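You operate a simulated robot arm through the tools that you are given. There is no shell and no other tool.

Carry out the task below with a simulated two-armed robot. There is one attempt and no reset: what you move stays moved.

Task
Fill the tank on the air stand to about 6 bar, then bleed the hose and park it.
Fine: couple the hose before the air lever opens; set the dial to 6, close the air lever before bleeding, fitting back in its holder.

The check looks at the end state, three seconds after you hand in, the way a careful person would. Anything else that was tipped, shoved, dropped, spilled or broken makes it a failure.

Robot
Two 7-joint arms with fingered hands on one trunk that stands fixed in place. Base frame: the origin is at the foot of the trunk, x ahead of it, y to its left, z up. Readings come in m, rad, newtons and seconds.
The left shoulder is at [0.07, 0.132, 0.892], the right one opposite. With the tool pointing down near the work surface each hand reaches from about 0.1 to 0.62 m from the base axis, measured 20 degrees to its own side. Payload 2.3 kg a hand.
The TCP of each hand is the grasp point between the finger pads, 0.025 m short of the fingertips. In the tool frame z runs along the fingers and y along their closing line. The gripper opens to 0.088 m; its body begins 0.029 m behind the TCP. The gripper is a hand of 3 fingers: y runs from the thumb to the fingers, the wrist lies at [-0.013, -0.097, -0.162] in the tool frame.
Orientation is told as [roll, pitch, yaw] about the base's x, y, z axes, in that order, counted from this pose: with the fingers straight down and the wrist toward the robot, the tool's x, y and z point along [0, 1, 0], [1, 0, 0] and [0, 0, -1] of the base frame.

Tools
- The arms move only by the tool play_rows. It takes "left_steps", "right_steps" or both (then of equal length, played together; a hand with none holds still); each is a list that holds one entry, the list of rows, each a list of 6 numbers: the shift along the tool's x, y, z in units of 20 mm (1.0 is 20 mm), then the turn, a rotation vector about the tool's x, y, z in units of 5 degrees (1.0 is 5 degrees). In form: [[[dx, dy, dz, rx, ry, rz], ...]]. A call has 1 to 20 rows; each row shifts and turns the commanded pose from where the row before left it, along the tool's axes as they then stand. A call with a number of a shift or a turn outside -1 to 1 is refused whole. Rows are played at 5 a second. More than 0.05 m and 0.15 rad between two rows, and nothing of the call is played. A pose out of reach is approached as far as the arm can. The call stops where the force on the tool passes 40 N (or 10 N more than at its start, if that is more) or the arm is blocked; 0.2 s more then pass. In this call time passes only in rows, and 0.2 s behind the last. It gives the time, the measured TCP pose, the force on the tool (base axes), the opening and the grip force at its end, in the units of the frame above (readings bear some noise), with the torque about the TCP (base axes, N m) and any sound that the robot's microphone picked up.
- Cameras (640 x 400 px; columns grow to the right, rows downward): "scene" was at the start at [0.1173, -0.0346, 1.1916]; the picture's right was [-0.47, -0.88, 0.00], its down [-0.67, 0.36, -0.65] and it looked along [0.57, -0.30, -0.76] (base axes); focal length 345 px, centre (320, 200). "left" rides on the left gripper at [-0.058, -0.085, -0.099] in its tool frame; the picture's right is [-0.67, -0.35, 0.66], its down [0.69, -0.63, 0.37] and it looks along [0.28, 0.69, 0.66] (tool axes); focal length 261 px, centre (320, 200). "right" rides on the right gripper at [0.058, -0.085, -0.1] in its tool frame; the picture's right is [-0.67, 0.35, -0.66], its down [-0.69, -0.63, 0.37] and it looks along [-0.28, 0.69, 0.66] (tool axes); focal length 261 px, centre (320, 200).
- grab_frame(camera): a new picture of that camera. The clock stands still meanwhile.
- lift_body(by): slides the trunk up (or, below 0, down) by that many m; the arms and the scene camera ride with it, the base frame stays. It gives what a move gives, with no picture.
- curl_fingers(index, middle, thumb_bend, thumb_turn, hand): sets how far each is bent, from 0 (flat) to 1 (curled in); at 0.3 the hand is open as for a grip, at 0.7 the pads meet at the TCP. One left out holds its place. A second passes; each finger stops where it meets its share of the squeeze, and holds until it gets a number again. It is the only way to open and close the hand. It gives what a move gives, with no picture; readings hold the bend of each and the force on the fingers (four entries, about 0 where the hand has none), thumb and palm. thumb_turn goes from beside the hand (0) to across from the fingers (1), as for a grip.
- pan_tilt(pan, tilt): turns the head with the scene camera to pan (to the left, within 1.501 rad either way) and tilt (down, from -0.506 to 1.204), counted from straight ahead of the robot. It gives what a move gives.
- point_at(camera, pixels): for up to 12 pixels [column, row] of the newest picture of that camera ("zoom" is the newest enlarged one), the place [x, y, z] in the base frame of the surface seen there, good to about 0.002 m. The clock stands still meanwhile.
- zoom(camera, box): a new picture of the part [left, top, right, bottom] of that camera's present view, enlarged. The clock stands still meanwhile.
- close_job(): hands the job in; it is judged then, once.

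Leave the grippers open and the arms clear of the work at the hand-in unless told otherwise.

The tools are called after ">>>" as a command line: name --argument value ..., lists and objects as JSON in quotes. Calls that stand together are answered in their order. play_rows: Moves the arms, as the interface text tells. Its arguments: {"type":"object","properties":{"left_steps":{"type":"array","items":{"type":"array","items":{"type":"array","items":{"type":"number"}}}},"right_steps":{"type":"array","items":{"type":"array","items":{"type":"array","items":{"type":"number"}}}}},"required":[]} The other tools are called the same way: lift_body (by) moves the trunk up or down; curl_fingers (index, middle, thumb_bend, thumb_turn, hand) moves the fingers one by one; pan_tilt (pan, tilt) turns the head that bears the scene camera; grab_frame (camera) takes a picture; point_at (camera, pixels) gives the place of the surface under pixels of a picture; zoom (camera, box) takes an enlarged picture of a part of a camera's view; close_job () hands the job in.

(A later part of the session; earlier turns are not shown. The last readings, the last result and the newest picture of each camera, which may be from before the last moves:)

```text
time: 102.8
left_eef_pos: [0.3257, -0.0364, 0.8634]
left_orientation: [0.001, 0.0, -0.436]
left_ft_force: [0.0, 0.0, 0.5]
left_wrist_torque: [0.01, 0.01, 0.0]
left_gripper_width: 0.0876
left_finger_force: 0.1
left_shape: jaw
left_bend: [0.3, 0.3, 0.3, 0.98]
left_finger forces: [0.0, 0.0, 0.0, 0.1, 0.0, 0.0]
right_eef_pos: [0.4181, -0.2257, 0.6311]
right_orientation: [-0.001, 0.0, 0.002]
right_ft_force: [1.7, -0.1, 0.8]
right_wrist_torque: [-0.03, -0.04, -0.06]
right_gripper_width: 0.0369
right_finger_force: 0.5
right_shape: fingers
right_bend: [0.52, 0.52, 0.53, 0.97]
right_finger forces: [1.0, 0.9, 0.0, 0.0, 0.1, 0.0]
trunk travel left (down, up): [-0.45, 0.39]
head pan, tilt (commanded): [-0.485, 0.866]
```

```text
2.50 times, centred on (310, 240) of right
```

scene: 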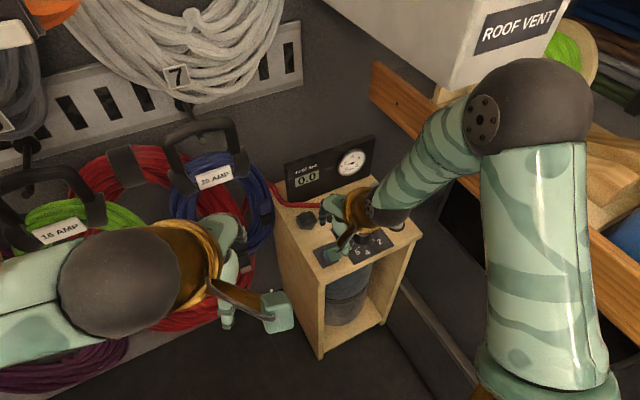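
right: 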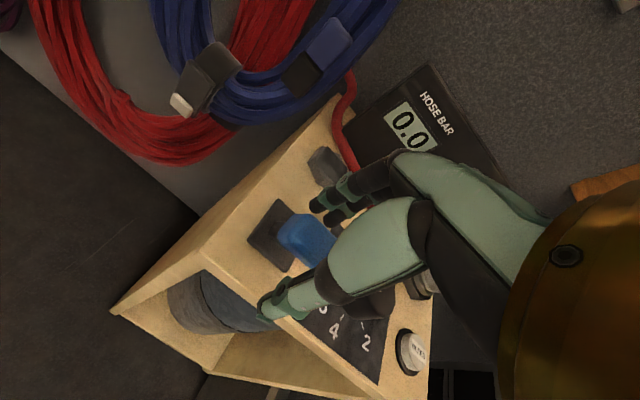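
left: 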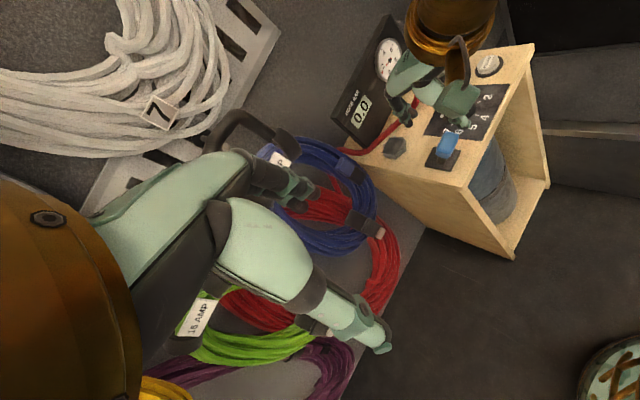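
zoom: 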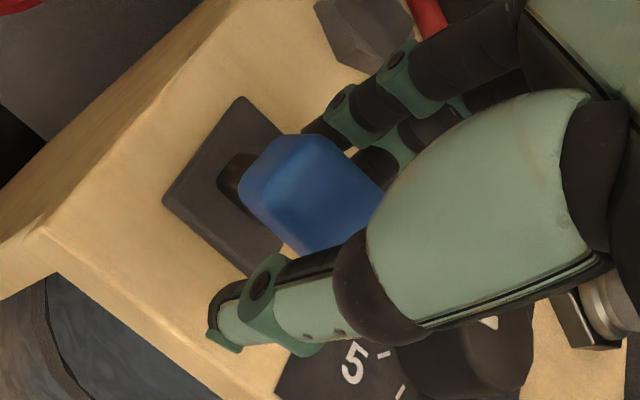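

Ready: hose coupled, dial at 6. Now I push the lever away from me (open), first 4 cm.

>>> play_rows --right_steps '[[[0, 0.5, -0.05, 0, 0, 0], [0, 0.5, -0.1, 0, 0, 0], [0, 0.5, -0.1, 0, 0, 0], [0, 0.5, 0, 0, 0, 0]]]'

>>> zoom --camera "scene" --box '[280, 140, 420, 280]'

>>> zoom --camera "left" --box '[370, 50, 530, 200]'

```text
time: 103.8
left_eef_pos: [0.3267, -0.0369, 0.8635]
left_orientation: [0.0, 0.0, -0.436]
left_ft_force: [-0.1, 0.9, -0.3]
left_wrist_torque: [0.0, 0.0, 0.01]
left_gripper_width: 0.0875
left_finger_force: 0.0
left_shape: jaw
left_bend: [0.3, 0.3, 0.3, 0.98]
left_finger forces: [0.0, 0.0, 0.0, 0.1, 0.0, 0.1]
right_eef_pos: [0.4566, -0.2256, 0.6374]
right_orientation: [0.0, 0.002, 0.002]
right_ft_force: [-1.1, 1.0, 0.4]
right_wrist_torque: [0.04, 0.0, -0.02]
right_gripper_width: 0.0361
right_finger_force: 0.3
right_shape: fingers
right_bend: [0.53, 0.53, 0.52, 0.97]
right_finger forces: [0.0, 0.0, 0.0, 0.0, 0.6, 0.0]
trunk travel left (down, up): [-0.45, 0.39]
head pan, tilt (commanded): [-0.485, 0.866]
```

```text
2.86 times, centred on (350, 210) of scene
```

zoom: 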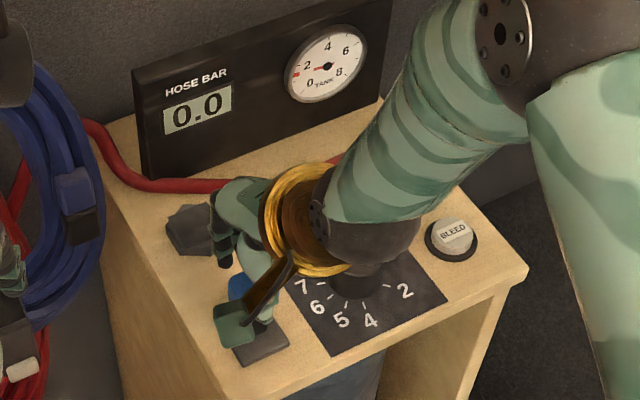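

```text
2.67 times, centred on (450, 125) of left
```

zoom: 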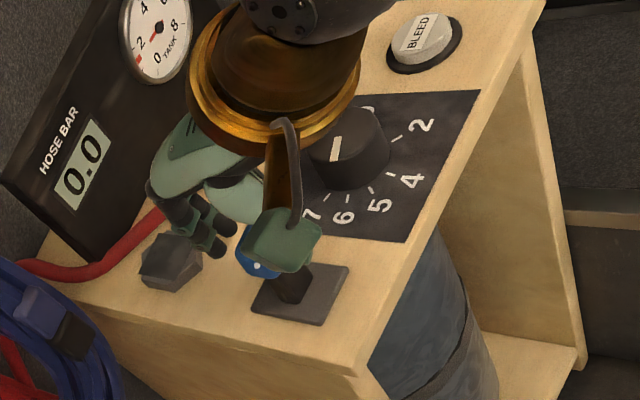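

The lever is about upright, hose still 0.0. Before going on I double-check the dial pointer in the left view, which is unobstructed now.

>>> zoom --camera "left" --box '[440, 80, 510, 140]'

>>> point_at --camera "zoom" --pixels '[[255, 95], [250, 110], [245, 125], [240, 140], [237, 155], [190, 120], [320, 120], [260, 60], [250, 170], [279, 292], [222, 286], [345, 268]]'

```text
6.67 times, centred on (475, 110) of left
```

zoom: 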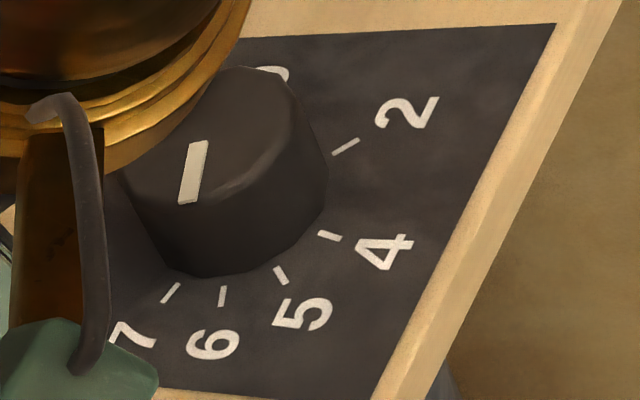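

```text
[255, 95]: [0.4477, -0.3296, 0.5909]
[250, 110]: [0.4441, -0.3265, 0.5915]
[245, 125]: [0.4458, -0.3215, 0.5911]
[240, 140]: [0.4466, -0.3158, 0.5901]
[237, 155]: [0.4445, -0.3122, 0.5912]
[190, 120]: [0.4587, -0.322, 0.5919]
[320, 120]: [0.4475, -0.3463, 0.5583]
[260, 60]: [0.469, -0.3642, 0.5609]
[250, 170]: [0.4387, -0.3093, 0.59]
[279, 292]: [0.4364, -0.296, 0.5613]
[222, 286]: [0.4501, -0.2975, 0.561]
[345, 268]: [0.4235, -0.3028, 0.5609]
```

>>> point_at --camera "zoom" --pixels '[[199, 147], [195, 160], [192, 175], [189, 190], [187, 199], [222, 289], [221, 303], [176, 287], [165, 300], [277, 270], [283, 283], [230, 130]]'

```text
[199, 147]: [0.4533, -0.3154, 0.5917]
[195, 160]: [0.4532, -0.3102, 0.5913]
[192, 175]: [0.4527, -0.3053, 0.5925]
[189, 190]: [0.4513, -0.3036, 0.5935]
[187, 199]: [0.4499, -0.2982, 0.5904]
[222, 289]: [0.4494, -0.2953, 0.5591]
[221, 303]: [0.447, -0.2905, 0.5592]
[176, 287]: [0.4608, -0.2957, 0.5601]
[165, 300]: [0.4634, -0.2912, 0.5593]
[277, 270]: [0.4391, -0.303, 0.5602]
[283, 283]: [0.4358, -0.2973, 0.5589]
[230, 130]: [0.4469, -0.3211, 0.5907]
```

Pointer ≈102.5°, the 6-tick ≈104.6° → about 6.07. Good. I continue opening the lever in small steps, watching the force so I don't shove the stand.

>>> play_rows --right_steps '[[[0, 0.4, 0, 0, 0, 0], [0, 0.4, 0.1, 0, 0, 0]]]'

>>> zoom --camera "scene" --box '[280, 140, 420, 280]'

>>> zoom --camera "left" --box '[370, 50, 530, 200]'

```text
time: 104.4
left_eef_pos: [0.3251, -0.0361, 0.8631]
left_orientation: [0.0, 0.002, -0.436]
left_ft_force: [0.4, -0.1, 0.4]
left_wrist_torque: [-0.03, 0.02, 0.0]
left_gripper_width: 0.0874
left_finger_force: 0.1
left_shape: jaw
left_bend: [0.3, 0.3, 0.3, 0.98]
left_finger forces: [0.0, 0.0, 0.0, 0.0, 0.0, 0.0]
right_eef_pos: [0.4739, -0.2244, 0.6346]
right_orientation: [0.001, 0.001, 0.001]
right_ft_force: [0.8, 0.3, 0.3]
right_wrist_torque: [-0.01, 0.02, 0.03]
right_gripper_width: 0.0357
right_finger_force: 0.1
right_shape: fingers
right_bend: [0.53, 0.53, 0.53, 0.97]
right_finger forces: [0.1, 0.0, 0.0, 0.0, 0.1, 0.0]
trunk travel left (down, up): [-0.45, 0.39]
head pan, tilt (commanded): [-0.485, 0.866]
```

```text
2.86 times, centred on (350, 210) of scene
```

zoom: 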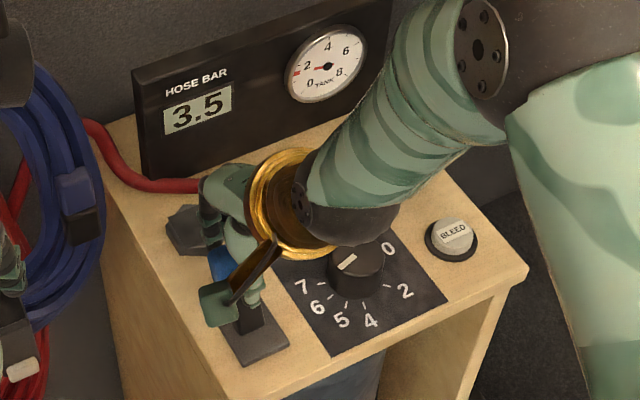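

```text
2.67 times, centred on (450, 125) of left
```

zoom: 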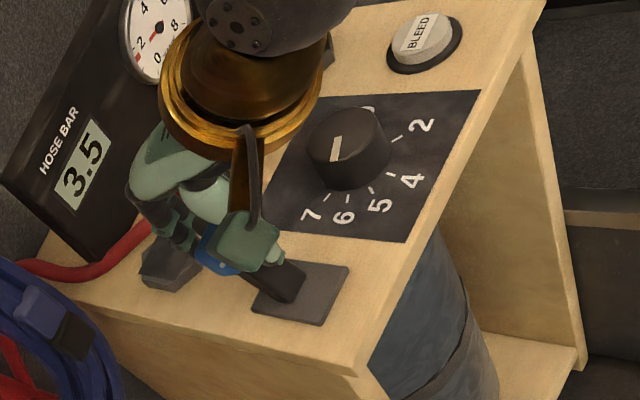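

The lever is over and the hose reads 3.5 bar, rising. I wait about a second at a time and watch the gauges.

>>> play_rows --right_steps '[[[0, 0, 0, 0, 0, 0], [0, 0, 0, 0, 0, 0], [0, 0, 0, 0, 0, 0]]]'

>>> zoom --camera "scene" --box '[305, 140, 385, 210]'

```text
time: 105.2
left_eef_pos: [0.3259, -0.0382, 0.8634]
left_orientation: [0.0, 0.0, -0.437]
left_ft_force: [-0.1, 0.2, -0.6]
left_wrist_torque: [0.01, 0.0, 0.01]
left_gripper_width: 0.0875
left_finger_force: 0.0
left_shape: jaw
left_bend: [0.3, 0.3, 0.3, 0.98]
left_finger forces: [0.0, 0.0, 0.1, 0.0, 0.0, 0.0]
right_eef_pos: [0.474, -0.2249, 0.6344]
right_orientation: [0.001, 0.0, 0.0]
right_ft_force: [0.1, 0.6, -0.3]
right_wrist_torque: [0.0, 0.02, 0.01]
right_gripper_width: 0.0355
right_finger_force: 0.0
right_shape: fingers
right_bend: [0.53, 0.53, 0.53, 0.97]
right_finger forces: [0.0, 0.1, 0.0, 0.1, 0.0, 0.0]
trunk travel left (down, up): [-0.45, 0.39]
head pan, tilt (commanded): [-0.485, 0.866]
```

```text
5.71 times, centred on (345, 175) of scene
```

zoom: 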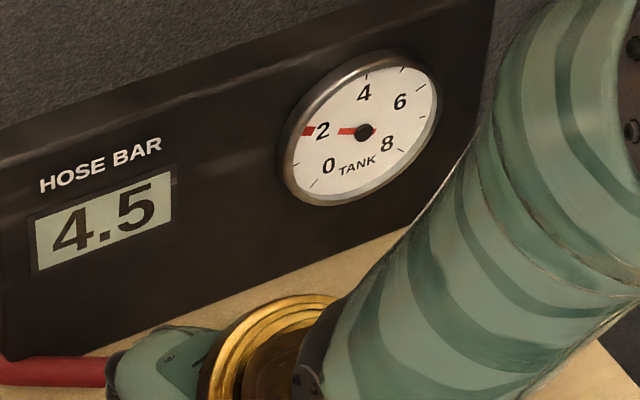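

Hose 4.5, tank needle has started to move (~1.8). I wait two more seconds.

>>> play_rows --right_steps '[[[0, 0, 0, 0, 0, 0], [0, 0, 0, 0, 0, 0], [0, 0, 0, 0, 0, 0], [0, 0, 0, 0, 0, 0], [0, 0, 0, 0, 0, 0], [0, 0, 0, 0, 0, 0], [0, 0, 0, 0, 0, 0], [0, 0, 0, 0, 0, 0], [0, 0, 0, 0, 0, 0], [0, 0, 0, 0, 0, 0]]]'

>>> zoom --camera "scene" --box '[305, 140, 385, 210]'

```text
time: 107.4
left_eef_pos: [0.3262, -0.0372, 0.8635]
left_orientation: [0.001, 0.001, -0.436]
left_ft_force: [0.2, 0.3, -0.5]
left_wrist_torque: [-0.01, 0.01, 0.03]
left_gripper_width: 0.0876
left_finger_force: 0.0
left_shape: jaw
left_bend: [0.3, 0.3, 0.3, 0.98]
left_finger forces: [0.1, 0.0, 0.1, 0.1, 0.0, 0.0]
right_eef_pos: [0.4732, -0.2255, 0.6351]
right_orientation: [-0.001, 0.001, -0.001]
right_ft_force: [-0.3, 0.1, 0.1]
right_wrist_torque: [0.02, 0.01, 0.02]
right_gripper_width: 0.0355
right_finger_force: 0.1
right_shape: fingers
right_bend: [0.53, 0.53, 0.53, 0.97]
right_finger forces: [0.1, 0.0, 0.0, 0.0, 0.0, 0.0]
trunk travel left (down, up): [-0.45, 0.39]
head pan, tilt (commanded): [-0.485, 0.866]
```

```text
5.71 times, centred on (345, 175) of scene
```

zoom: 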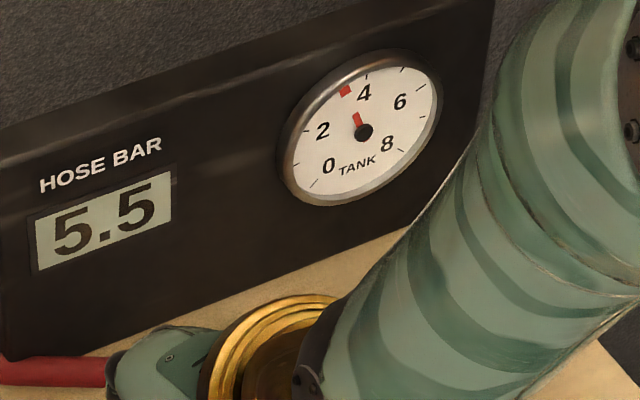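

Tank at about 3.4 and climbing, hose 5.5. I wait another 1.5 s.

>>> play_rows --right_steps '[[[0, 0, 0, 0, 0, 0], [0, 0, 0, 0, 0, 0], [0, 0, 0, 0, 0, 0], [0, 0, 0, 0, 0, 0], [0, 0, 0, 0, 0, 0], [0, 0, 0, 0, 0, 0]]]'

>>> zoom --camera "scene" --box '[305, 140, 385, 210]'

```text
time: 108.8
left_eef_pos: [0.3252, -0.0367, 0.863]
left_orientation: [-0.001, -0.001, -0.436]
left_ft_force: [-0.4, 0.5, -0.1]
left_wrist_torque: [-0.02, -0.02, -0.02]
left_gripper_width: 0.0877
left_finger_force: 0.1
left_shape: jaw
left_bend: [0.3, 0.3, 0.3, 0.98]
left_finger forces: [0.1, 0.0, 0.1, 0.0, 0.1, 0.0]
right_eef_pos: [0.4736, -0.2252, 0.6334]
right_orientation: [-0.001, 0.001, 0.001]
right_ft_force: [0.2, 0.2, 0.0]
right_wrist_torque: [0.02, 0.0, 0.02]
right_gripper_width: 0.0356
right_finger_force: 0.0
right_shape: fingers
right_bend: [0.53, 0.53, 0.53, 0.97]
right_finger forces: [0.0, 0.0, 0.0, 0.0, 0.0, 0.1]
trunk travel left (down, up): [-0.45, 0.39]
head pan, tilt (commanded): [-0.485, 0.866]
```

```text
5.71 times, centred on (345, 175) of scene
```

zoom: 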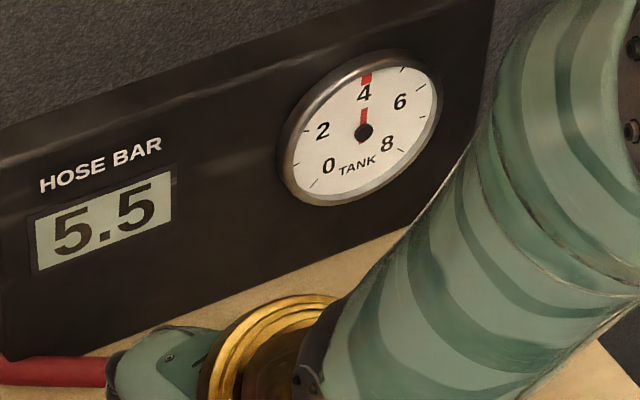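

Tank 4.0, hose 5.5. Another two seconds.

>>> play_rows --right_steps '[[[0, 0, 0, 0, 0, 0], [0, 0, 0, 0, 0, 0], [0, 0, 0, 0, 0, 0], [0, 0, 0, 0, 0, 0], [0, 0, 0, 0, 0, 0], [0, 0, 0, 0, 0, 0], [0, 0, 0, 0, 0, 0], [0, 0, 0, 0, 0, 0], [0, 0, 0, 0, 0, 0], [0, 0, 0, 0, 0, 0]]]'

>>> zoom --camera "scene" --box '[305, 140, 385, 210]'

```text
time: 111.0
left_eef_pos: [0.3256, -0.0379, 0.8632]
left_orientation: [-0.001, -0.001, -0.437]
left_ft_force: [0.3, -0.1, -0.2]
left_wrist_torque: [0.05, 0.02, -0.01]
left_gripper_width: 0.0876
left_finger_force: 0.0
left_shape: jaw
left_bend: [0.3, 0.3, 0.3, 0.98]
left_finger forces: [0.0, 0.1, 0.1, 0.0, 0.0, 0.0]
right_eef_pos: [0.4737, -0.2262, 0.6343]
right_orientation: [0.001, -0.001, 0.001]
right_ft_force: [0.4, -0.2, 0.9]
right_wrist_torque: [0.01, 0.02, 0.02]
right_gripper_width: 0.0356
right_finger_force: 0.1
right_shape: fingers
right_bend: [0.53, 0.53, 0.53, 0.97]
right_finger forces: [0.1, 0.0, 0.0, 0.0, 0.1, 0.1]
trunk travel left (down, up): [-0.45, 0.39]
head pan, tilt (commanded): [-0.485, 0.866]
```

```text
5.71 times, centred on (345, 175) of scene
```

zoom: 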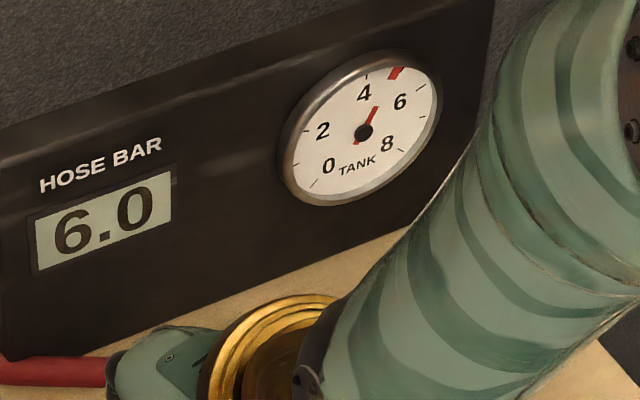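

Hose 6.0, tank ≈4.9. I keep waiting, two seconds at a time.

>>> play_rows --right_steps '[[[0, 0, 0, 0, 0, 0], [0, 0, 0, 0, 0, 0], [0, 0, 0, 0, 0, 0], [0, 0, 0, 0, 0, 0], [0, 0, 0, 0, 0, 0], [0, 0, 0, 0, 0, 0], [0, 0, 0, 0, 0, 0], [0, 0, 0, 0, 0, 0], [0, 0, 0, 0, 0, 0], [0, 0, 0, 0, 0, 0]]]'

>>> zoom --camera "scene" --box '[345, 145, 385, 180]'

>>> zoom --camera "scene" --box '[305, 140, 385, 210]'

```text
time: 113.2
left_eef_pos: [0.3257, -0.0371, 0.863]
left_orientation: [0.0, 0.0, -0.437]
left_ft_force: [-0.2, -0.2, 0.0]
left_wrist_torque: [-0.03, 0.01, -0.01]
left_gripper_width: 0.0877
left_finger_force: 0.0
left_shape: jaw
left_bend: [0.3, 0.3, 0.3, 0.98]
left_finger forces: [0.0, 0.0, 0.1, 0.0, 0.0, 0.0]
right_eef_pos: [0.4731, -0.2258, 0.6347]
right_orientation: [0.001, 0.0, -0.001]
right_ft_force: [0.2, -0.1, 0.9]
right_wrist_torque: [-0.01, 0.02, 0.02]
right_gripper_width: 0.0358
right_finger_force: 0.1
right_shape: fingers
right_bend: [0.53, 0.53, 0.53, 0.97]
right_finger forces: [0.0, 0.0, 0.0, 0.0, 0.0, 0.1]
trunk travel left (down, up): [-0.45, 0.39]
head pan, tilt (commanded): [-0.485, 0.866]
```

```text
11.43 times, centred on (365, 162) of scene
```

zoom: 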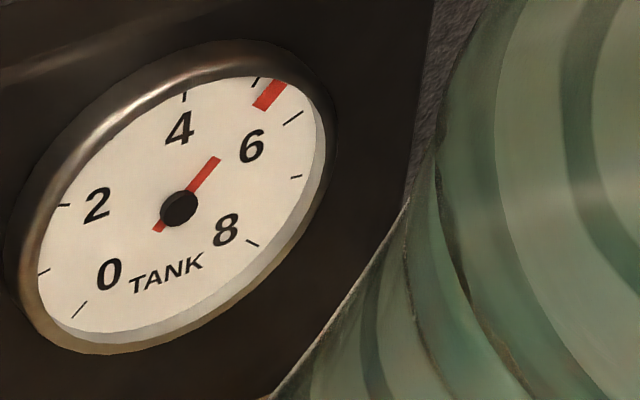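

```text
5.71 times, centred on (345, 175) of scene
```

zoom: 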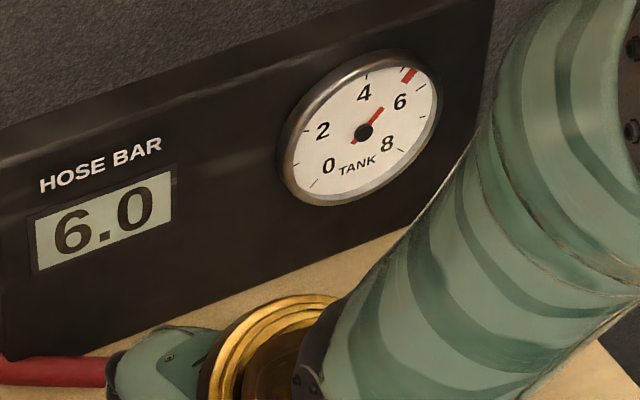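

Tank ≈5.3 (needle just past the 5 tick). It's approaching 6 gradually; I wait about four seconds more.

>>> play_rows --right_steps '[[[0, 0, 0, 0, 0, 0], [0, 0, 0, 0, 0, 0], [0, 0, 0, 0, 0, 0], [0, 0, 0, 0, 0, 0], [0, 0, 0, 0, 0, 0], [0, 0, 0, 0, 0, 0], [0, 0, 0, 0, 0, 0], [0, 0, 0, 0, 0, 0], [0, 0, 0, 0, 0, 0], [0, 0, 0, 0, 0, 0], [0, 0, 0, 0, 0, 0], [0, 0, 0, 0, 0, 0], [0, 0, 0, 0, 0, 0], [0, 0, 0, 0, 0, 0], [0, 0, 0, 0, 0, 0], [0, 0, 0, 0, 0, 0], [0, 0, 0, 0, 0, 0], [0, 0, 0, 0, 0, 0], [0, 0, 0, 0, 0, 0], [0, 0, 0, 0, 0, 0]]]'

>>> zoom --camera "scene" --box '[345, 145, 385, 180]'

```text
time: 117.4
left_eef_pos: [0.3255, -0.0362, 0.8626]
left_orientation: [0.001, 0.001, -0.437]
left_ft_force: [-0.1, -0.8, -0.7]
left_wrist_torque: [0.01, -0.04, 0.02]
left_gripper_width: 0.0879
left_finger_force: 0.1
left_shape: jaw
left_bend: [0.3, 0.3, 0.3, 0.98]
left_finger forces: [0.0, 0.0, 0.1, 0.1, 0.0, 0.1]
right_eef_pos: [0.4728, -0.2249, 0.6345]
right_orientation: [0.0, 0.003, 0.0]
right_ft_force: [-0.8, 0.1, 0.5]
right_wrist_torque: [0.02, 0.02, 0.0]
right_gripper_width: 0.0355
right_finger_force: 0.1
right_shape: fingers
right_bend: [0.53, 0.53, 0.53, 0.97]
right_finger forces: [0.0, 0.0, 0.1, 0.0, 0.1, 0.0]
trunk travel left (down, up): [-0.45, 0.39]
head pan, tilt (commanded): [-0.485, 0.866]
```

```text
11.43 times, centred on (365, 162) of scene
```

zoom: 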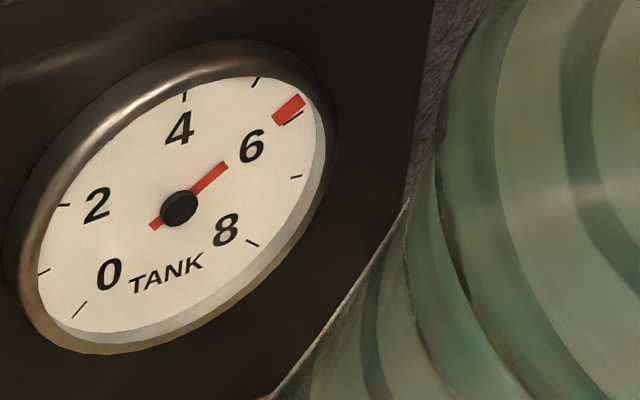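

Tank ≈5.8–5.9, just shy of the 6 tick. Two more seconds.

>>> play_rows --right_steps '[[[0, 0, 0, 0, 0, 0], [0, 0, 0, 0, 0, 0], [0, 0, 0, 0, 0, 0], [0, 0, 0, 0, 0, 0], [0, 0, 0, 0, 0, 0], [0, 0, 0, 0, 0, 0], [0, 0, 0, 0, 0, 0], [0, 0, 0, 0, 0, 0], [0, 0, 0, 0, 0, 0], [0, 0, 0, 0, 0, 0], [0, 0, 0, 0, 0, 0], [0, 0, 0, 0, 0, 0]]]'

>>> zoom --camera "scene" --box '[345, 145, 385, 180]'

>>> zoom --camera "scene" --box '[280, 140, 420, 280]'

>>> zoom --camera "right" --box '[230, 160, 390, 320]'

```text
time: 120.0
left_eef_pos: [0.3266, -0.0377, 0.8626]
left_orientation: [0.0, 0.0, -0.438]
left_ft_force: [0.2, -0.5, -0.1]
left_wrist_torque: [0.04, -0.02, -0.04]
left_gripper_width: 0.0879
left_finger_force: 0.0
left_shape: jaw
left_bend: [0.3, 0.3, 0.3, 0.98]
left_finger forces: [0.0, 0.0, 0.1, 0.0, 0.0, 0.0]
right_eef_pos: [0.4721, -0.2261, 0.636]
right_orientation: [0.0, -0.001, 0.0]
right_ft_force: [0.4, 1.0, 0.0]
right_wrist_torque: [0.01, 0.0, 0.06]
right_gripper_width: 0.0355
right_finger_force: 0.2
right_shape: fingers
right_bend: [0.53, 0.53, 0.53, 0.97]
right_finger forces: [0.0, 0.0, 0.0, 0.0, 0.0, 0.0]
trunk travel left (down, up): [-0.45, 0.39]
head pan, tilt (commanded): [-0.485, 0.866]
```

```text
11.43 times, centred on (365, 162) of scene
```

zoom: 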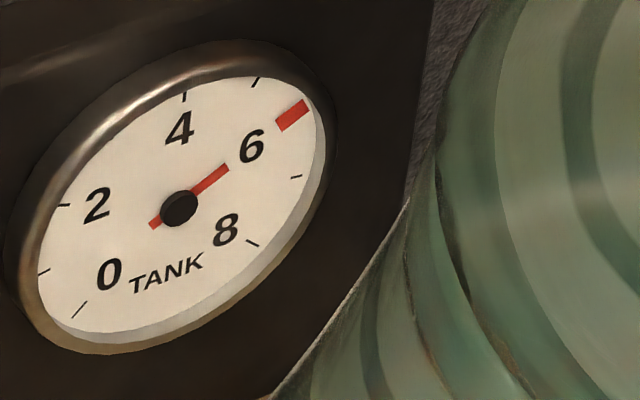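

```text
2.86 times, centred on (350, 210) of scene
```

zoom: 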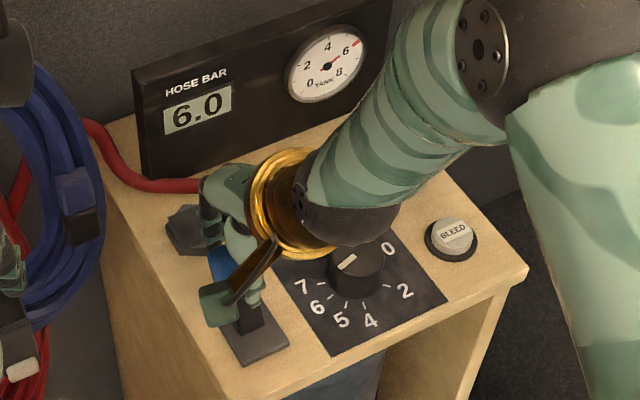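

```text
2.50 times, centred on (310, 240) of right
```

zoom: 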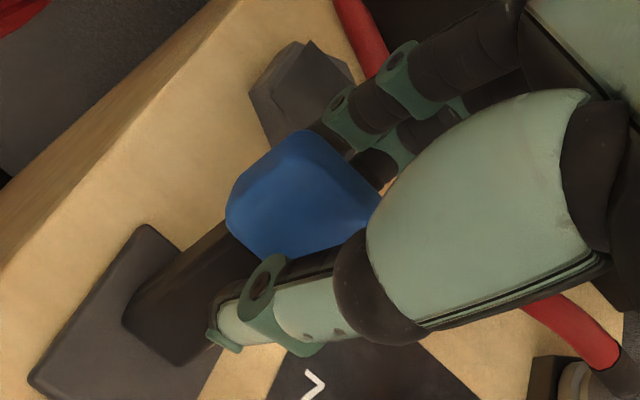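

The needle lies on the 6 tick and the hose reads 6.0: tank ≈ 6 bar. Now I pull the lever back toward me to close it.

>>> play_rows --right_steps '[[[0, -0.5, -0.05, 0, 0, 0], [0, -0.5, -0.1, 0, 0, 0], [0, -0.5, 0, 0, 0, 0], [0, -0.5, 0.1, 0, 0, 0], [0, -0.5, 0.05, 0, 0, 0]]]'

>>> zoom --camera "scene" --box '[280, 140, 420, 280]'

>>> zoom --camera "left" --box '[370, 50, 530, 200]'

>>> zoom --camera "right" --box '[230, 160, 390, 320]'

```text
time: 121.2
left_eef_pos: [0.3254, -0.0365, 0.8636]
left_orientation: [0.0, 0.001, -0.437]
left_ft_force: [-0.7, -0.5, -0.7]
left_wrist_torque: [0.01, 0.03, 0.0]
left_gripper_width: 0.0878
left_finger_force: 0.0
left_shape: jaw
left_bend: [0.3, 0.3, 0.3, 0.98]
left_finger forces: [0.0, 0.0, 0.0, 0.0, 0.0, 0.0]
right_eef_pos: [0.4229, -0.2264, 0.6345]
right_orientation: [0.0, 0.003, 0.0]
right_ft_force: [0.6, -0.6, 0.3]
right_wrist_torque: [-0.01, 0.03, -0.04]
right_gripper_width: 0.0353
right_finger_force: 0.0
right_shape: fingers
right_bend: [0.53, 0.53, 0.53, 0.97]
right_finger forces: [0.0, 0.1, 0.0, 0.0, 0.1, 0.0]
trunk travel left (down, up): [-0.45, 0.39]
head pan, tilt (commanded): [-0.485, 0.866]
```

```text
2.86 times, centred on (350, 210) of scene
```

zoom: 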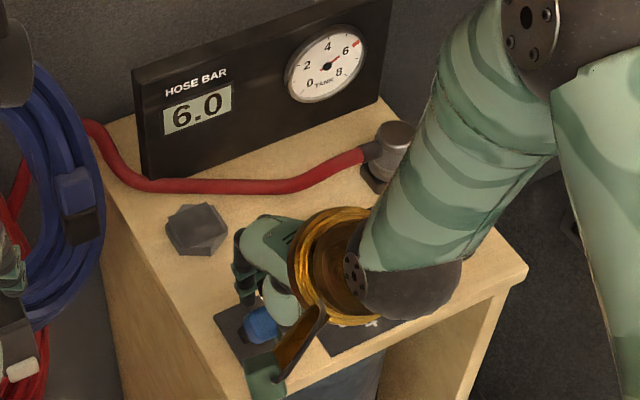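

```text
2.67 times, centred on (450, 125) of left
```

zoom: 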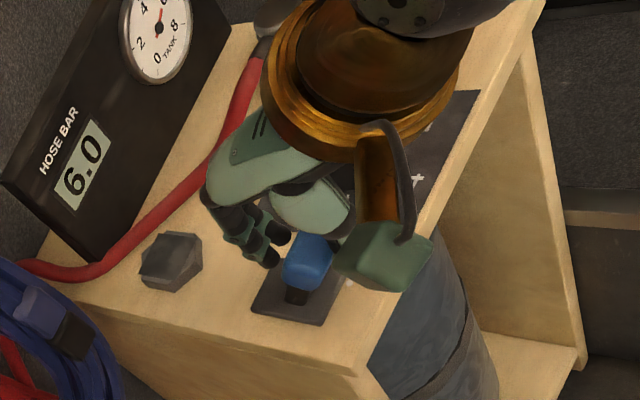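

```text
2.50 times, centred on (310, 240) of right
```

zoom: 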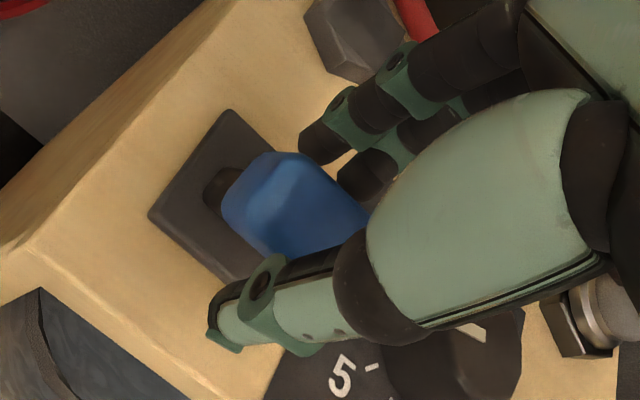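

The lever has gone back over; hose stays 6.0. I verify the handle's position against the start (x≈0.414 at the top).

>>> point_at --camera "zoom" --pixels '[[285, 200], [250, 200], [300, 170], [270, 235], [310, 215], [215, 190]]'

>>> curl_fingers --hand "right" --index 0.4 --middle 0.4 --thumb_bend 0.4

>>> zoom --camera "scene" --box '[305, 140, 385, 210]'

```text
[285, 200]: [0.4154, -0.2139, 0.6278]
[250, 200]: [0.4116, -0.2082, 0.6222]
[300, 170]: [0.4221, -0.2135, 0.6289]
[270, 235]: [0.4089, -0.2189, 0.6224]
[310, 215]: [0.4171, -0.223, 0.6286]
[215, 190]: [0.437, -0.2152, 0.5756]
```

```text
time: 122.2
left_eef_pos: [0.3263, -0.0371, 0.8633]
left_orientation: [0.0, 0.001, -0.437]
left_ft_force: [0.6, 0.7, -0.9]
left_wrist_torque: [0.02, -0.02, 0.02]
left_gripper_width: 0.0876
left_finger_force: 0.1
left_shape: jaw
left_bend: [0.3, 0.3, 0.3, 0.98]
left_finger forces: [0.0, 0.1, 0.0, 0.0, 0.1, 0.0]
right_eef_pos: [0.4221, -0.2249, 0.6359]
right_orientation: [-0.001, 0.0, 0.001]
right_ft_force: [-0.2, -0.4, -1.2]
right_wrist_torque: [0.01, 0.03, 0.02]
right_gripper_width: 0.0631
right_finger_force: 0.0
right_shape: fingers
right_bend: [0.4, 0.4, 0.4, 0.97]
right_finger forces: [0.1, 0.0, 0.1, 0.1, 0.0, 0.0]
trunk travel left (down, up): [-0.45, 0.39]
head pan, tilt (commanded): [-0.485, 0.866]
```

```text
5.71 times, centred on (345, 175) of scene
```

zoom: 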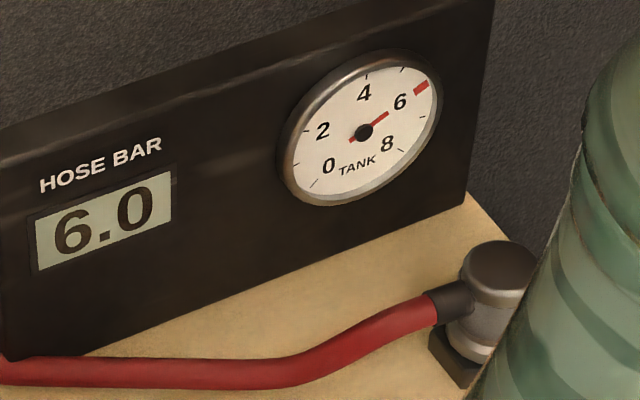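

Handle at x≈0.415 – same as at the start, so closed; tank and hose read 6.0. Next: BLEED. I rise, turn to yaw −45° and move above the button at (0.447,-0.406).

>>> play_rows --right_steps '[[[0, 0, -0.8, 0, 0, 0], [0, 0, -0.8, 0, 0, 0], [0, 0, -0.8, 0, 0, 0], [0, 0, -0.8, 0, 0, 0], [0, 0, 0, 0, 0, 1], [0, 0, 0, 0, 0, 1], [0, 0, 0, 0, 0, 1], [0, 0, 0, 0, 0, 1], [0, 0, 0, 0, 0, 1], [0, 0, 0, 0, 0, 1], [0, 0, 0, 0, 0, 1], [0, 0, 0, 0, 0, 1], [0, 0, 0, 0, 0, 1]]]'

>>> play_rows --right_steps '[[[-0.69, 0.91, 0, 0, 0, 0], [-0.69, 0.91, 0, 0, 0, 0], [-0.69, 0.91, 0, 0, 0, 0], [-0.69, 0.91, 0, 0, 0, 0], [-0.69, 0.91, 0, 0, 0, 0]]]'

>>> grab_frame --camera "scene"

>>> grab_frame --camera "right"

```text
time: 125.0
left_eef_pos: [0.3246, -0.0381, 0.8633]
left_orientation: [0.001, 0.0, -0.437]
left_ft_force: [-0.3, 1.0, 0.2]
left_wrist_torque: [0.0, 0.01, -0.01]
left_gripper_width: 0.0875
left_finger_force: 0.0
left_shape: jaw
left_bend: [0.3, 0.3, 0.3, 0.98]
left_finger forces: [0.1, 0.0, 0.0, 0.0, 0.1, 0.1]
right_eef_pos: [0.4236, -0.2283, 0.6987]
right_orientation: [0.009, 0.0, -0.741]
right_ft_force: [-0.1, -0.1, -0.5]
right_wrist_torque: [0.04, -0.01, 0.01]
right_gripper_width: 0.0632
right_finger_force: 0.1
right_shape: fingers
right_bend: [0.4, 0.4, 0.4, 0.97]
right_finger forces: [0.0, 0.1, 0.1, 0.0, 0.1, 0.0]
right hand out of reach, approached as far as the arm can: row 13
trunk travel left (down, up): [-0.45, 0.39]
head pan, tilt (commanded): [-0.485, 0.866]
```

```text
time: 126.2
left_eef_pos: [0.3253, -0.0363, 0.8622]
left_orientation: [-0.001, 0.002, -0.436]
left_ft_force: [-1.3, -0.2, -0.3]
left_wrist_torque: [-0.03, 0.01, 0.03]
left_gripper_width: 0.0877
left_finger_force: 0.0
left_shape: jaw
left_bend: [0.3, 0.3, 0.3, 0.98]
left_finger forces: [0.1, 0.1, 0.0, 0.1, 0.1, 0.0]
right_eef_pos: [0.4459, -0.3372, 0.6997]
right_orientation: [0.003, -0.009, -0.73]
right_ft_force: [0.2, 0.0, 0.0]
right_wrist_torque: [0.01, -0.01, -0.01]
right_gripper_width: 0.0633
right_finger_force: 0.1
right_shape: fingers
right_bend: [0.4, 0.4, 0.4, 0.97]
right_finger forces: [0.1, 0.0, 0.0, 0.0, 0.0, 0.0]
trunk travel left (down, up): [-0.45, 0.39]
head pan, tilt (commanded): [-0.485, 0.866]
```

```text
taken
```

scene: 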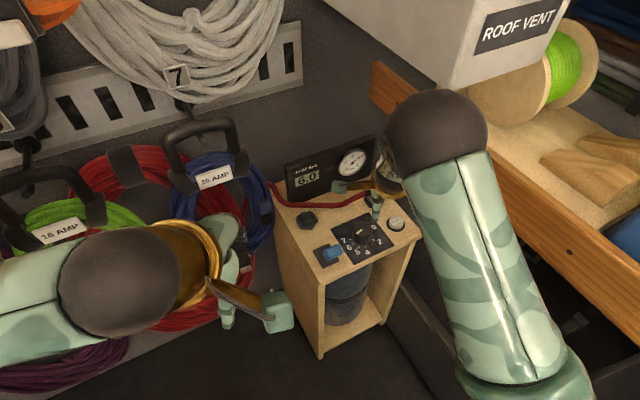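

```text
taken
```

right: 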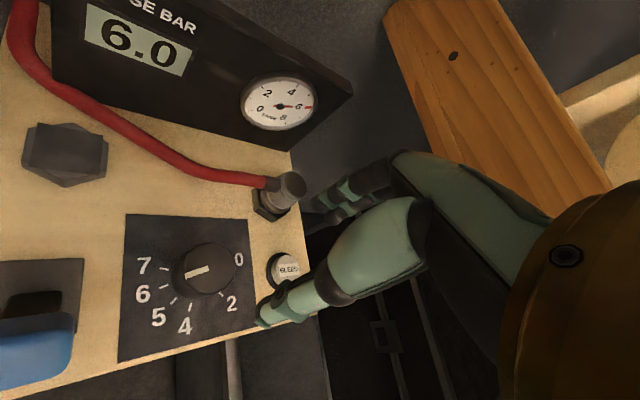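

Hose 6.0 still, tank at 6. I take the chance to re-read the dial from this steeper view, and check elbow clearance to the box.

>>> zoom --camera "right" --box '[120, 210, 260, 350]'

>>> point_at --camera "scene" --pixels '[[430, 95], [470, 110], [410, 110], [450, 160], [485, 130], [400, 150], [390, 165]]'

```text
2.86 times, centred on (190, 280) of right
```

zoom: 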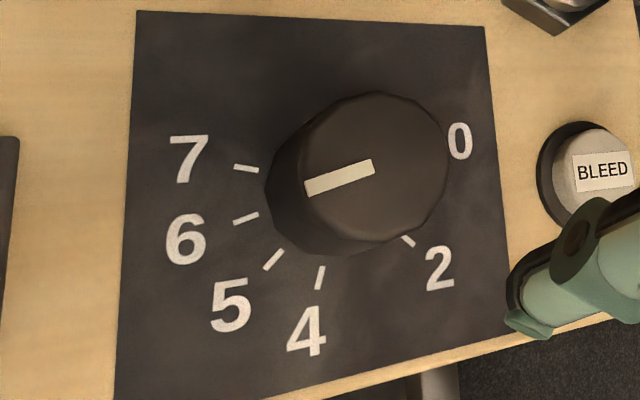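

```text
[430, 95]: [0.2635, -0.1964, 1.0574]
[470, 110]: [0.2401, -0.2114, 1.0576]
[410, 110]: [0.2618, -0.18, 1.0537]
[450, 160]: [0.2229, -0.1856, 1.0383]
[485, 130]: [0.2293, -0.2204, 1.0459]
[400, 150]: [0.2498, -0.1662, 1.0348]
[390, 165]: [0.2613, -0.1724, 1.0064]
```

Pointer and 6-tick are parallel (19° vs 18°): dial exactly at 6. Elbow is clear. I go on to above BLEED and close the fingers to a point.

>>> play_rows --right_steps '[[[-0.635, 0.585, 0, 0, 0, 0], [-0.635, 0.585, 0, 0, 0, 0], [-0.635, 0.585, 0, 0, 0, 0], [-0.635, 0.585, 0, 0, 0, 0]]]'

>>> curl_fingers --hand "right" --index 0.7 --middle 0.7 --thumb_bend 0.7

>>> grab_frame --camera "right"

>>> grab_frame --camera "scene"

>>> zoom --camera "left" --box '[420, 20, 540, 120]'

```text
time: 127.2
left_eef_pos: [0.3253, -0.0375, 0.8636]
left_orientation: [0.0, -0.001, -0.436]
left_ft_force: [0.6, -0.3, -0.6]
left_wrist_torque: [0.03, 0.0, -0.03]
left_gripper_width: 0.0877
left_finger_force: 0.0
left_shape: jaw
left_bend: [0.3, 0.3, 0.3, 0.98]
left_finger forces: [0.0, 0.0, 0.1, 0.1, 0.0, 0.0]
right_eef_pos: [0.4457, -0.4069, 0.6998]
right_orientation: [0.003, -0.008, -0.729]
right_ft_force: [0.7, 0.4, -1.0]
right_wrist_torque: [0.01, -0.01, 0.0]
right_gripper_width: 0.0632
right_finger_force: 0.1
right_shape: fingers
right_bend: [0.4, 0.4, 0.4, 0.97]
right_finger forces: [0.0, 0.0, 0.0, 0.1, 0.0, 0.0]
trunk travel left (down, up): [-0.45, 0.39]
head pan, tilt (commanded): [-0.485, 0.866]
```

```text
time: 128.2
left_eef_pos: [0.3249, -0.0368, 0.8629]
left_orientation: [-0.001, 0.0, -0.437]
left_ft_force: [0.4, 0.5, 0.2]
left_wrist_torque: [0.0, -0.02, -0.02]
left_gripper_width: 0.0875
left_finger_force: 0.1
left_shape: jaw
left_bend: [0.3, 0.3, 0.3, 0.98]
left_finger forces: [0.1, 0.0, 0.0, 0.0, 0.0, 0.0]
right_eef_pos: [0.4469, -0.406, 0.7007]
right_orientation: [0.002, -0.009, -0.729]
right_ft_force: [0.6, 0.0, 0.0]
right_wrist_torque: [0.01, 0.02, 0.0]
right_gripper_width: 0.0002
right_finger_force: 0.1
right_shape: fingers
right_bend: [0.7, 0.7, 0.7, 0.97]
right_finger forces: [0.0, 0.0, 0.0, 0.1, 0.0, 0.0]
trunk travel left (down, up): [-0.45, 0.39]
head pan, tilt (commanded): [-0.485, 0.866]
```

```text
taken
```

right: 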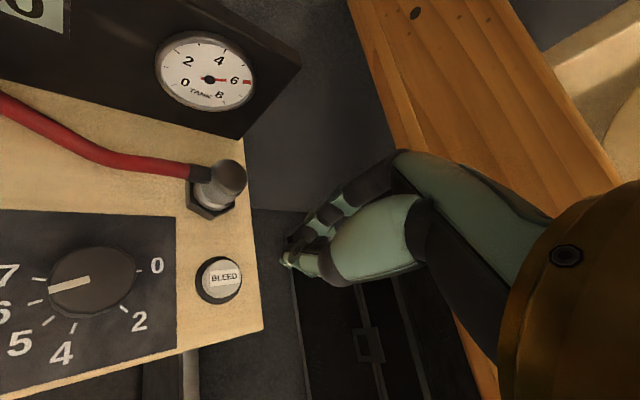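

```text
taken
```

scene: 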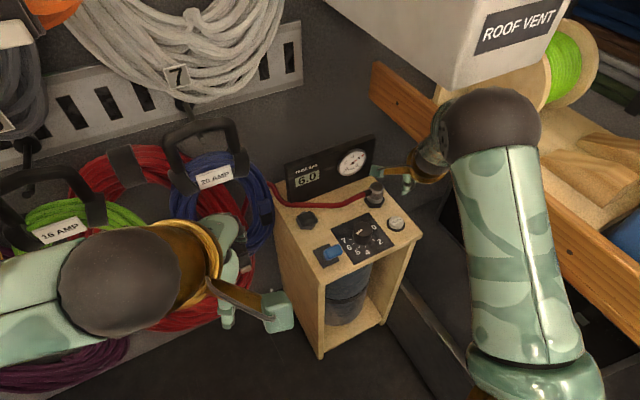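

```text
4.00 times, centred on (480, 70) of left
```

zoom: 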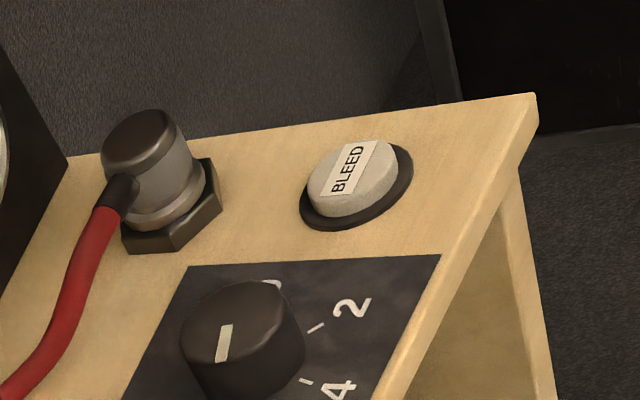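

The tank shows 6. I measure the BLEED cap's centre from both views.

>>> point_at --camera "right" --pixels '[[221, 278], [205, 280], [237, 276], [222, 263], [220, 293]]'

>>> point_at --camera "zoom" --pixels '[[352, 175], [315, 190], [392, 165], [360, 145], [345, 205]]'

```text
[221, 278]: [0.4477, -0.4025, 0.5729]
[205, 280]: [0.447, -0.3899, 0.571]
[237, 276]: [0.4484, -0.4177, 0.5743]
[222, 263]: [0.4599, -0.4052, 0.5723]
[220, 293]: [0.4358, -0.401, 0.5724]
```

```text
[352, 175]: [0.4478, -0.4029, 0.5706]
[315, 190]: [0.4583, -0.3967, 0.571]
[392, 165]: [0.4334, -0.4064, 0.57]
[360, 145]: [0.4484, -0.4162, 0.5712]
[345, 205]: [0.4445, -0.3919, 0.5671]
```

BLEED centre ≈ (0.4475,-0.4035), top z 0.572. I align and descend to just above it.

>>> play_rows --right_steps '[[[0.145, -0.06, 0.8, 0, 0, 0], [0, 0, 0.8, 0, 0, 0], [0, 0, 0.8, 0, 0, 0], [0, 0, 0.8, 0, 0, 0], [0, 0, 0.8, 0, 0, 0], [0, 0, 0.75, 0, 0, 0]]]'

>>> grab_frame --camera "right"

>>> zoom --camera "left" --box '[420, 20, 540, 120]'

>>> grab_frame --camera "scene"

```text
time: 129.6
left_eef_pos: [0.3252, -0.0376, 0.8638]
left_orientation: [0.001, 0.0, -0.438]
left_ft_force: [-0.2, 0.6, 1.3]
left_wrist_torque: [-0.01, 0.01, 0.01]
left_gripper_width: 0.0879
left_finger_force: 0.0
left_shape: jaw
left_bend: [0.3, 0.3, 0.3, 0.98]
left_finger forces: [0.1, 0.0, 0.0, 0.0, 0.1, 0.1]
right_eef_pos: [0.4483, -0.4044, 0.6068]
right_orientation: [0.002, -0.009, -0.731]
right_ft_force: [0.2, 0.8, -0.7]
right_wrist_torque: [-0.03, -0.01, 0.01]
right_gripper_width: 0.0
right_finger_force: 0.0
right_shape: fingers
right_bend: [0.7, 0.7, 0.7, 0.97]
right_finger forces: [0.1, 0.0, 0.0, 0.0, 0.1, 0.1]
trunk travel left (down, up): [-0.45, 0.39]
head pan, tilt (commanded): [-0.485, 0.866]
```

```text
taken
```

right: 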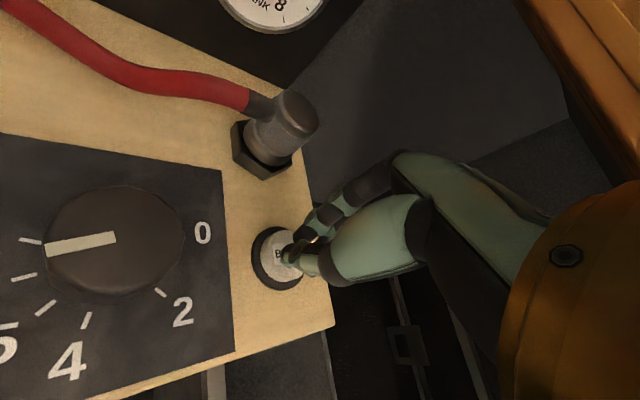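

```text
4.00 times, centred on (480, 70) of left
```

zoom: 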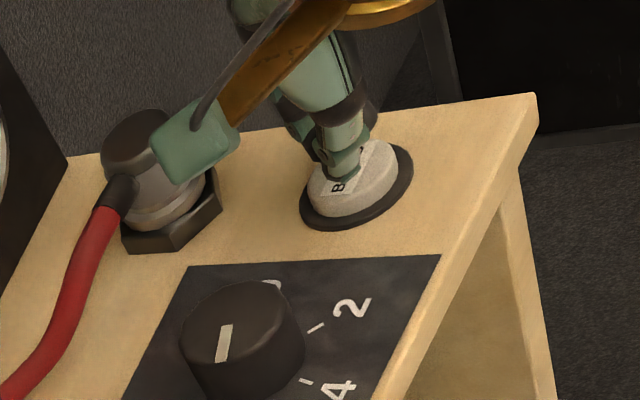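

```text
taken
```

scene: 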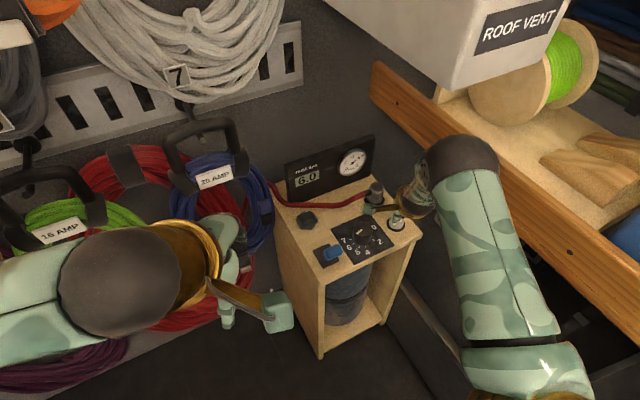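

Right over the cap. I press down in small steps.

>>> play_rows --right_steps '[[[0, 0, 0.25, 0, 0, 0], [0, 0, 0.2, 0, 0, 0], [0, 0, 0.15, 0, 0, 0]]]'

>>> zoom --camera "scene" --box '[280, 140, 420, 250]'

```text
time: 130.4
left_eef_pos: [0.3254, -0.0362, 0.8625]
left_orientation: [-0.001, 0.0, -0.435]
left_ft_force: [1.0, -0.3, 0.1]
left_wrist_torque: [-0.01, 0.02, -0.02]
left_gripper_width: 0.0873
left_finger_force: 0.2
left_shape: jaw
left_bend: [0.3, 0.3, 0.3, 0.98]
left_finger forces: [0.0, 0.0, 0.0, 0.1, 0.0, 0.1]
right_eef_pos: [0.4478, -0.404, 0.5945]
right_orientation: [0.002, -0.01, -0.731]
right_ft_force: [0.6, 0.7, 3.3]
right_wrist_torque: [0.05, 0.01, 0.02]
right_gripper_width: 0.0
right_finger_force: 1.7
right_shape: fingers
right_bend: [0.7, 0.7, 0.7, 0.98]
right_finger forces: [0.1, 0.1, 0.0, 0.0, 3.2, 0.1]
trunk travel left (down, up): [-0.45, 0.39]
head pan, tilt (commanded): [-0.485, 0.866]
heard: click
```

```text
3.64 times, centred on (350, 195) of scene
```

zoom: 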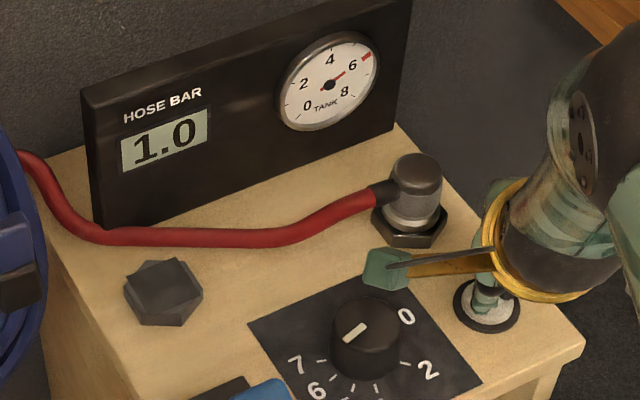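

A click, and the hose falls: 1.0 bar already, tank stays at 6. I keep it pressed another second.

>>> play_rows --right_steps '[[[0, 0, 0, 0, 0, 0], [0, 0, 0, 0, 0, 0], [0, 0, 0, 0, 0, 0], [0, 0, 0, 0, 0, 0], [0, 0, 0, 0, 0, 0], [0, 0, 0, 0, 0, 0], [0, 0, 0, 0, 0, 0]]]'

>>> zoom --camera "scene" --box '[280, 140, 420, 250]'

```text
time: 132.0
left_eef_pos: [0.3254, -0.0369, 0.8636]
left_orientation: [-0.001, 0.001, -0.436]
left_ft_force: [-0.4, 0.7, 0.4]
left_wrist_torque: [0.02, 0.02, 0.02]
left_gripper_width: 0.0875
left_finger_force: 0.1
left_shape: jaw
left_bend: [0.3, 0.3, 0.3, 0.98]
left_finger forces: [0.1, 0.0, 0.1, 0.0, 0.1, 0.0]
right_eef_pos: [0.4469, -0.4035, 0.5939]
right_orientation: [0.001, -0.01, -0.728]
right_ft_force: [0.0, 0.3, 2.4]
right_wrist_torque: [0.07, 0.0, -0.03]
right_gripper_width: 0.0002
right_finger_force: 1.6
right_shape: fingers
right_bend: [0.7, 0.7, 0.7, 0.97]
right_finger forces: [0.1, 0.0, 0.1, 0.0, 3.3, 0.0]
trunk travel left (down, up): [-0.45, 0.39]
head pan, tilt (commanded): [-0.485, 0.866]
```

```text
3.64 times, centred on (350, 195) of scene
```

zoom: 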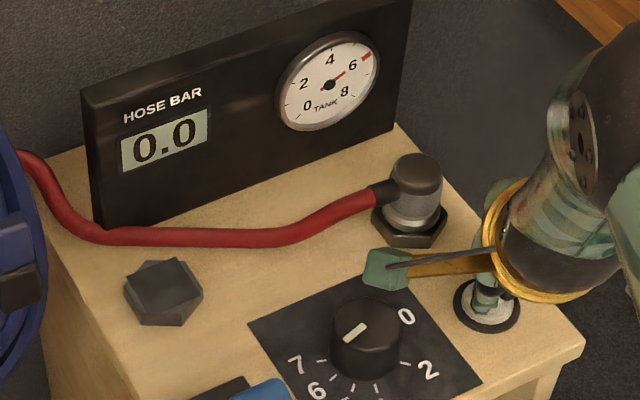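

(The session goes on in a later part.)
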